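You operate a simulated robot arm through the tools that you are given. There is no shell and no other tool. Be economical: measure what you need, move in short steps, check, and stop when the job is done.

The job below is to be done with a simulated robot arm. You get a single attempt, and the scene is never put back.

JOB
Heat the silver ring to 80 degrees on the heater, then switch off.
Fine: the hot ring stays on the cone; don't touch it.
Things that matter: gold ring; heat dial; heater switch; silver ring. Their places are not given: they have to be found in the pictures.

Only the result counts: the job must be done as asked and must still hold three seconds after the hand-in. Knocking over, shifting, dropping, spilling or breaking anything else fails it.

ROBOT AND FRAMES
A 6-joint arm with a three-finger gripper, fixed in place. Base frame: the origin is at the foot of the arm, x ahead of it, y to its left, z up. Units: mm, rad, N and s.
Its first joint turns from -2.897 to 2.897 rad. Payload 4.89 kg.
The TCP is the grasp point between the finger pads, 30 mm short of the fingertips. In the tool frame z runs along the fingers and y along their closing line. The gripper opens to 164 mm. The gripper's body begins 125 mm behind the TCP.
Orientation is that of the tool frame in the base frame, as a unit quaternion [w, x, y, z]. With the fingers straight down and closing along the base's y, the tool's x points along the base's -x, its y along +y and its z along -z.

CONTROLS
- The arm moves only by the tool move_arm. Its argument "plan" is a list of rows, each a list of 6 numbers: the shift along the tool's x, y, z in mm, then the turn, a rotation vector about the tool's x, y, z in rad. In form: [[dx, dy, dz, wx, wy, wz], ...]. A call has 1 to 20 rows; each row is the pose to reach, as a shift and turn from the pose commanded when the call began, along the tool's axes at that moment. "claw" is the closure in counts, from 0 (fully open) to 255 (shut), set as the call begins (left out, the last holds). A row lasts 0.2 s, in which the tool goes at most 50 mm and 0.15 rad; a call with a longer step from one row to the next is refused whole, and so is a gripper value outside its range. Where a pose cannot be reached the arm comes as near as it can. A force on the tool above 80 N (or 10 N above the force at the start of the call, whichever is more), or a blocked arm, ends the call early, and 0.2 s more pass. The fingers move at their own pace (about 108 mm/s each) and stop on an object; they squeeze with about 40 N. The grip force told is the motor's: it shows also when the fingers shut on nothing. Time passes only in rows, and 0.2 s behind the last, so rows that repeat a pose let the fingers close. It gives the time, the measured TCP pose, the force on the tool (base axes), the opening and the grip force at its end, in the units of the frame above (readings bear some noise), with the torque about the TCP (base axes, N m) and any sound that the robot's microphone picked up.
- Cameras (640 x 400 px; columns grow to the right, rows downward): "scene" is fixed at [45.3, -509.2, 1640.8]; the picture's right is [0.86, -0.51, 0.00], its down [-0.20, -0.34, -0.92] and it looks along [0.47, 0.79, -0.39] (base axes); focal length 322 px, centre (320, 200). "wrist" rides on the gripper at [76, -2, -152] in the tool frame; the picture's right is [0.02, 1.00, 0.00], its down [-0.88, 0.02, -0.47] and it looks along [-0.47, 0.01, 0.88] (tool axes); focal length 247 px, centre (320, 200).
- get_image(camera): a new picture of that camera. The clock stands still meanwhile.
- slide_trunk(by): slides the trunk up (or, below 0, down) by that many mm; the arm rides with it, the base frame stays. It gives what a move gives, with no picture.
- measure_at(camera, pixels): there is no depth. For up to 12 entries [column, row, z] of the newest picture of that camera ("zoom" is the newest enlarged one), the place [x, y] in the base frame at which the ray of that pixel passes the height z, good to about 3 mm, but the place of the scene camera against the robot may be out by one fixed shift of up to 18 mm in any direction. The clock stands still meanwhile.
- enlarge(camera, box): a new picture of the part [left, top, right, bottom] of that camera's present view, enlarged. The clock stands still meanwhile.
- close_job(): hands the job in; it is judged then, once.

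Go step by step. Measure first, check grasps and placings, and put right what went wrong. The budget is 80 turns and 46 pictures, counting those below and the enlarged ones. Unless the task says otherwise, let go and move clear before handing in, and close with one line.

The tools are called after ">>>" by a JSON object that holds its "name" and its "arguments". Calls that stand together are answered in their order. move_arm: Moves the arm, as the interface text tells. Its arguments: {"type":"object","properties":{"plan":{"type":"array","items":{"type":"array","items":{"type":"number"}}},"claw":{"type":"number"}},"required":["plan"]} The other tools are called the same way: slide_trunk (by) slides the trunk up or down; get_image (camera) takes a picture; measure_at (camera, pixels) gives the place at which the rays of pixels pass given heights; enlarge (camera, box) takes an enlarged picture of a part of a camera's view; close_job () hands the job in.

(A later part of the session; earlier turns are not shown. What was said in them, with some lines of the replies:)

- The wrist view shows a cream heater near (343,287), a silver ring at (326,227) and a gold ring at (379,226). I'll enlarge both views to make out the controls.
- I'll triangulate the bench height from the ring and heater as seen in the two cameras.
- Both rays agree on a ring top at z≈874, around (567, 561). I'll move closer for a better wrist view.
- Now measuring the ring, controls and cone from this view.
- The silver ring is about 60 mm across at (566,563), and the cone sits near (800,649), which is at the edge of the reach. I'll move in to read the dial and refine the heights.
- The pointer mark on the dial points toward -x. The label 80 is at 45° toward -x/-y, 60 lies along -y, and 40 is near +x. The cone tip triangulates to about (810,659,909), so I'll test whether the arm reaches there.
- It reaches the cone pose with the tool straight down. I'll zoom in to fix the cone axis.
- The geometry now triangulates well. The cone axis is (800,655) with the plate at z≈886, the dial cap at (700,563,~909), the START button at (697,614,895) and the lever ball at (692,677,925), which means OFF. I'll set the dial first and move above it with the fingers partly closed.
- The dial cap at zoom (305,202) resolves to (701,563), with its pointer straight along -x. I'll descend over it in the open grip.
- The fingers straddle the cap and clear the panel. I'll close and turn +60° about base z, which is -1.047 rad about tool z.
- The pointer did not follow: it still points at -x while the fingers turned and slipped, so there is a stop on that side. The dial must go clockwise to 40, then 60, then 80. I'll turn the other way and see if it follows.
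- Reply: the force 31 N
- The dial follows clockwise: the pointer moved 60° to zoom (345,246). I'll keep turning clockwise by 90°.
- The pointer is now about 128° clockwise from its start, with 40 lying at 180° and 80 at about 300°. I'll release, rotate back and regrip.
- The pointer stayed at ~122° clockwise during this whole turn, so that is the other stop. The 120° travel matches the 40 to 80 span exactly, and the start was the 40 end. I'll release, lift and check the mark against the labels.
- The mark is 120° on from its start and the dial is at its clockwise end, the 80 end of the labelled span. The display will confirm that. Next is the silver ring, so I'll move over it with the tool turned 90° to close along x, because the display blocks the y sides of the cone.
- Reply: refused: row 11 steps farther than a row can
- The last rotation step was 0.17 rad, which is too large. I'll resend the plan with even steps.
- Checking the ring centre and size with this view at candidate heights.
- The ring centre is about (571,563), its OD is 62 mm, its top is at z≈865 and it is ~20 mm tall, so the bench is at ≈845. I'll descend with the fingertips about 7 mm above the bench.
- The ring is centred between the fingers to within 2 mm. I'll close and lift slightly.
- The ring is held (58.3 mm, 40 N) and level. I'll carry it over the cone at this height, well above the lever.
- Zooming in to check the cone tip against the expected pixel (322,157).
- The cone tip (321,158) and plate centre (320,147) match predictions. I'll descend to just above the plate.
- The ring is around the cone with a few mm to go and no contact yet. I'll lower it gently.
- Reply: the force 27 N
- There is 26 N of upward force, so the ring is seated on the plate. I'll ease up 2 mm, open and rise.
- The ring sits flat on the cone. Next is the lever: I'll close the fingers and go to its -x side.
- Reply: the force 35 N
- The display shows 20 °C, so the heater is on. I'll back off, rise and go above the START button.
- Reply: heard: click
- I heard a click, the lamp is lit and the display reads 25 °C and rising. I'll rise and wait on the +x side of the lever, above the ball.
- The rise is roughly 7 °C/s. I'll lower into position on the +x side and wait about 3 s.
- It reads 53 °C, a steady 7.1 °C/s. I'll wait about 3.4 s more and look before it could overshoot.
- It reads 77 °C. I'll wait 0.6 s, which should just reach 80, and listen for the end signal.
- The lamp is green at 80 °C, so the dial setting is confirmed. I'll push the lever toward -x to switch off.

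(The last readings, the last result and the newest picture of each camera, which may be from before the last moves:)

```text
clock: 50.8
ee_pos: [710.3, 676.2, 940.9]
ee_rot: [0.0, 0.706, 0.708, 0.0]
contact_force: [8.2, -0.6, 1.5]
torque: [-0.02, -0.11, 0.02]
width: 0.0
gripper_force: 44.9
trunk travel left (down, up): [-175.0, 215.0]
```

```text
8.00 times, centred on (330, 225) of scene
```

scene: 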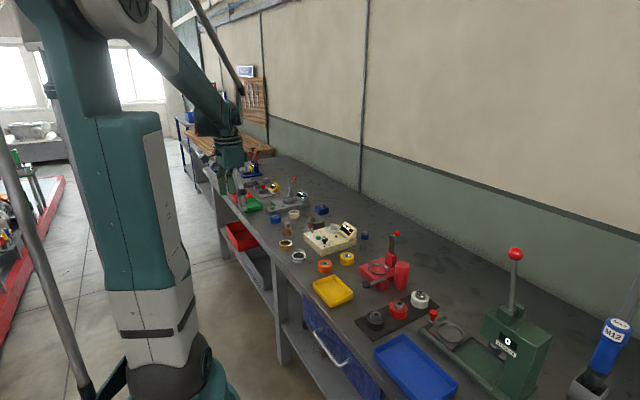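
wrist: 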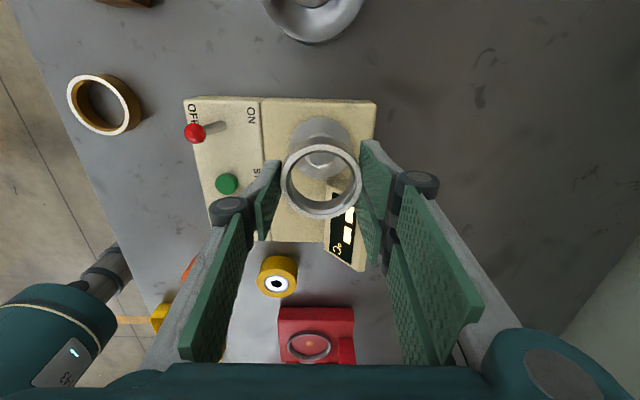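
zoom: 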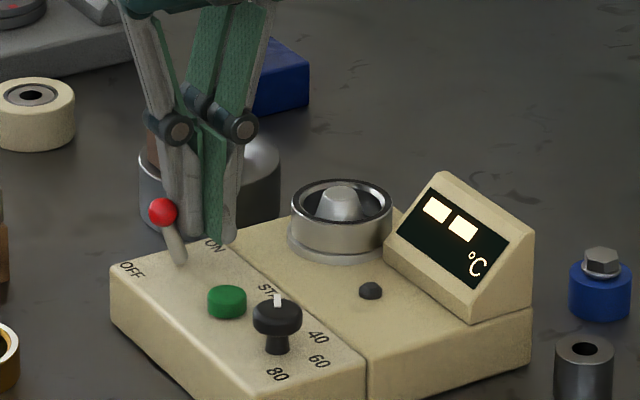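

The heater is off: the display shows dashes, the lamp is dark and the lever is back at OFF. I'll back the fingers slightly away from the lever, rise and move clear.

>>> {"name": "move_arm", "arguments": {"plan": [[0, 8, 0, 0, 0, 0], [0, 8, -40, 0, 0, 0], [0, 8, -85, 0, 0, 0], [0, 8, -130, 0, 0, 0], [0, -40, -140, 0, 0, 0], [0, -85, -140, 0, 0, 0], [0, -85, -140, 0, 0, 0]]}}

>>> {"name": "enlarge", "arguments": {"camera": "scene", "box": [260, 190, 390, 265]}}

```text
clock: 52.4
ee_pos: [625.0, 674.6, 1080.8]
ee_rot: [0.0, 0.706, 0.708, 0.0]
contact_force: [-1.0, -0.2, 0.6]
torque: [0.07, -0.06, -0.01]
width: 0.3
gripper_force: 44.4
trunk travel left (down, up): [-175.0, 215.0]
```

```text
4.92 times, centred on (325, 228) of scene
```

zoom: 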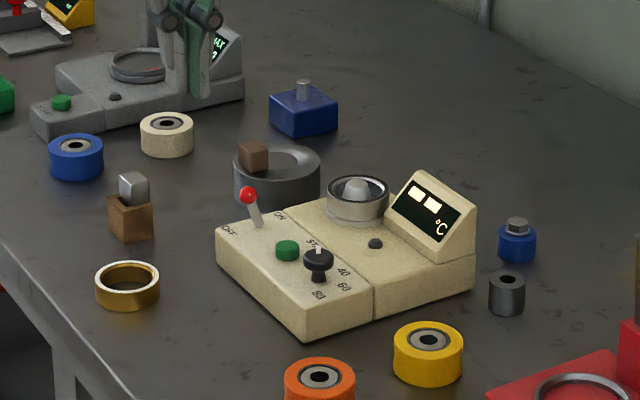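

The picture shows the ring on the cone, the heater off, everything else in place and the arm clear. I'm handing the job in.

>>> {"name": "close_job", "arguments": {}}

```text
The job is handed in.
```

The silver ring was heated to 80 °C (display 80, green lamp), the heater is switched off, and the ring is still on the cone, untouched since heating.
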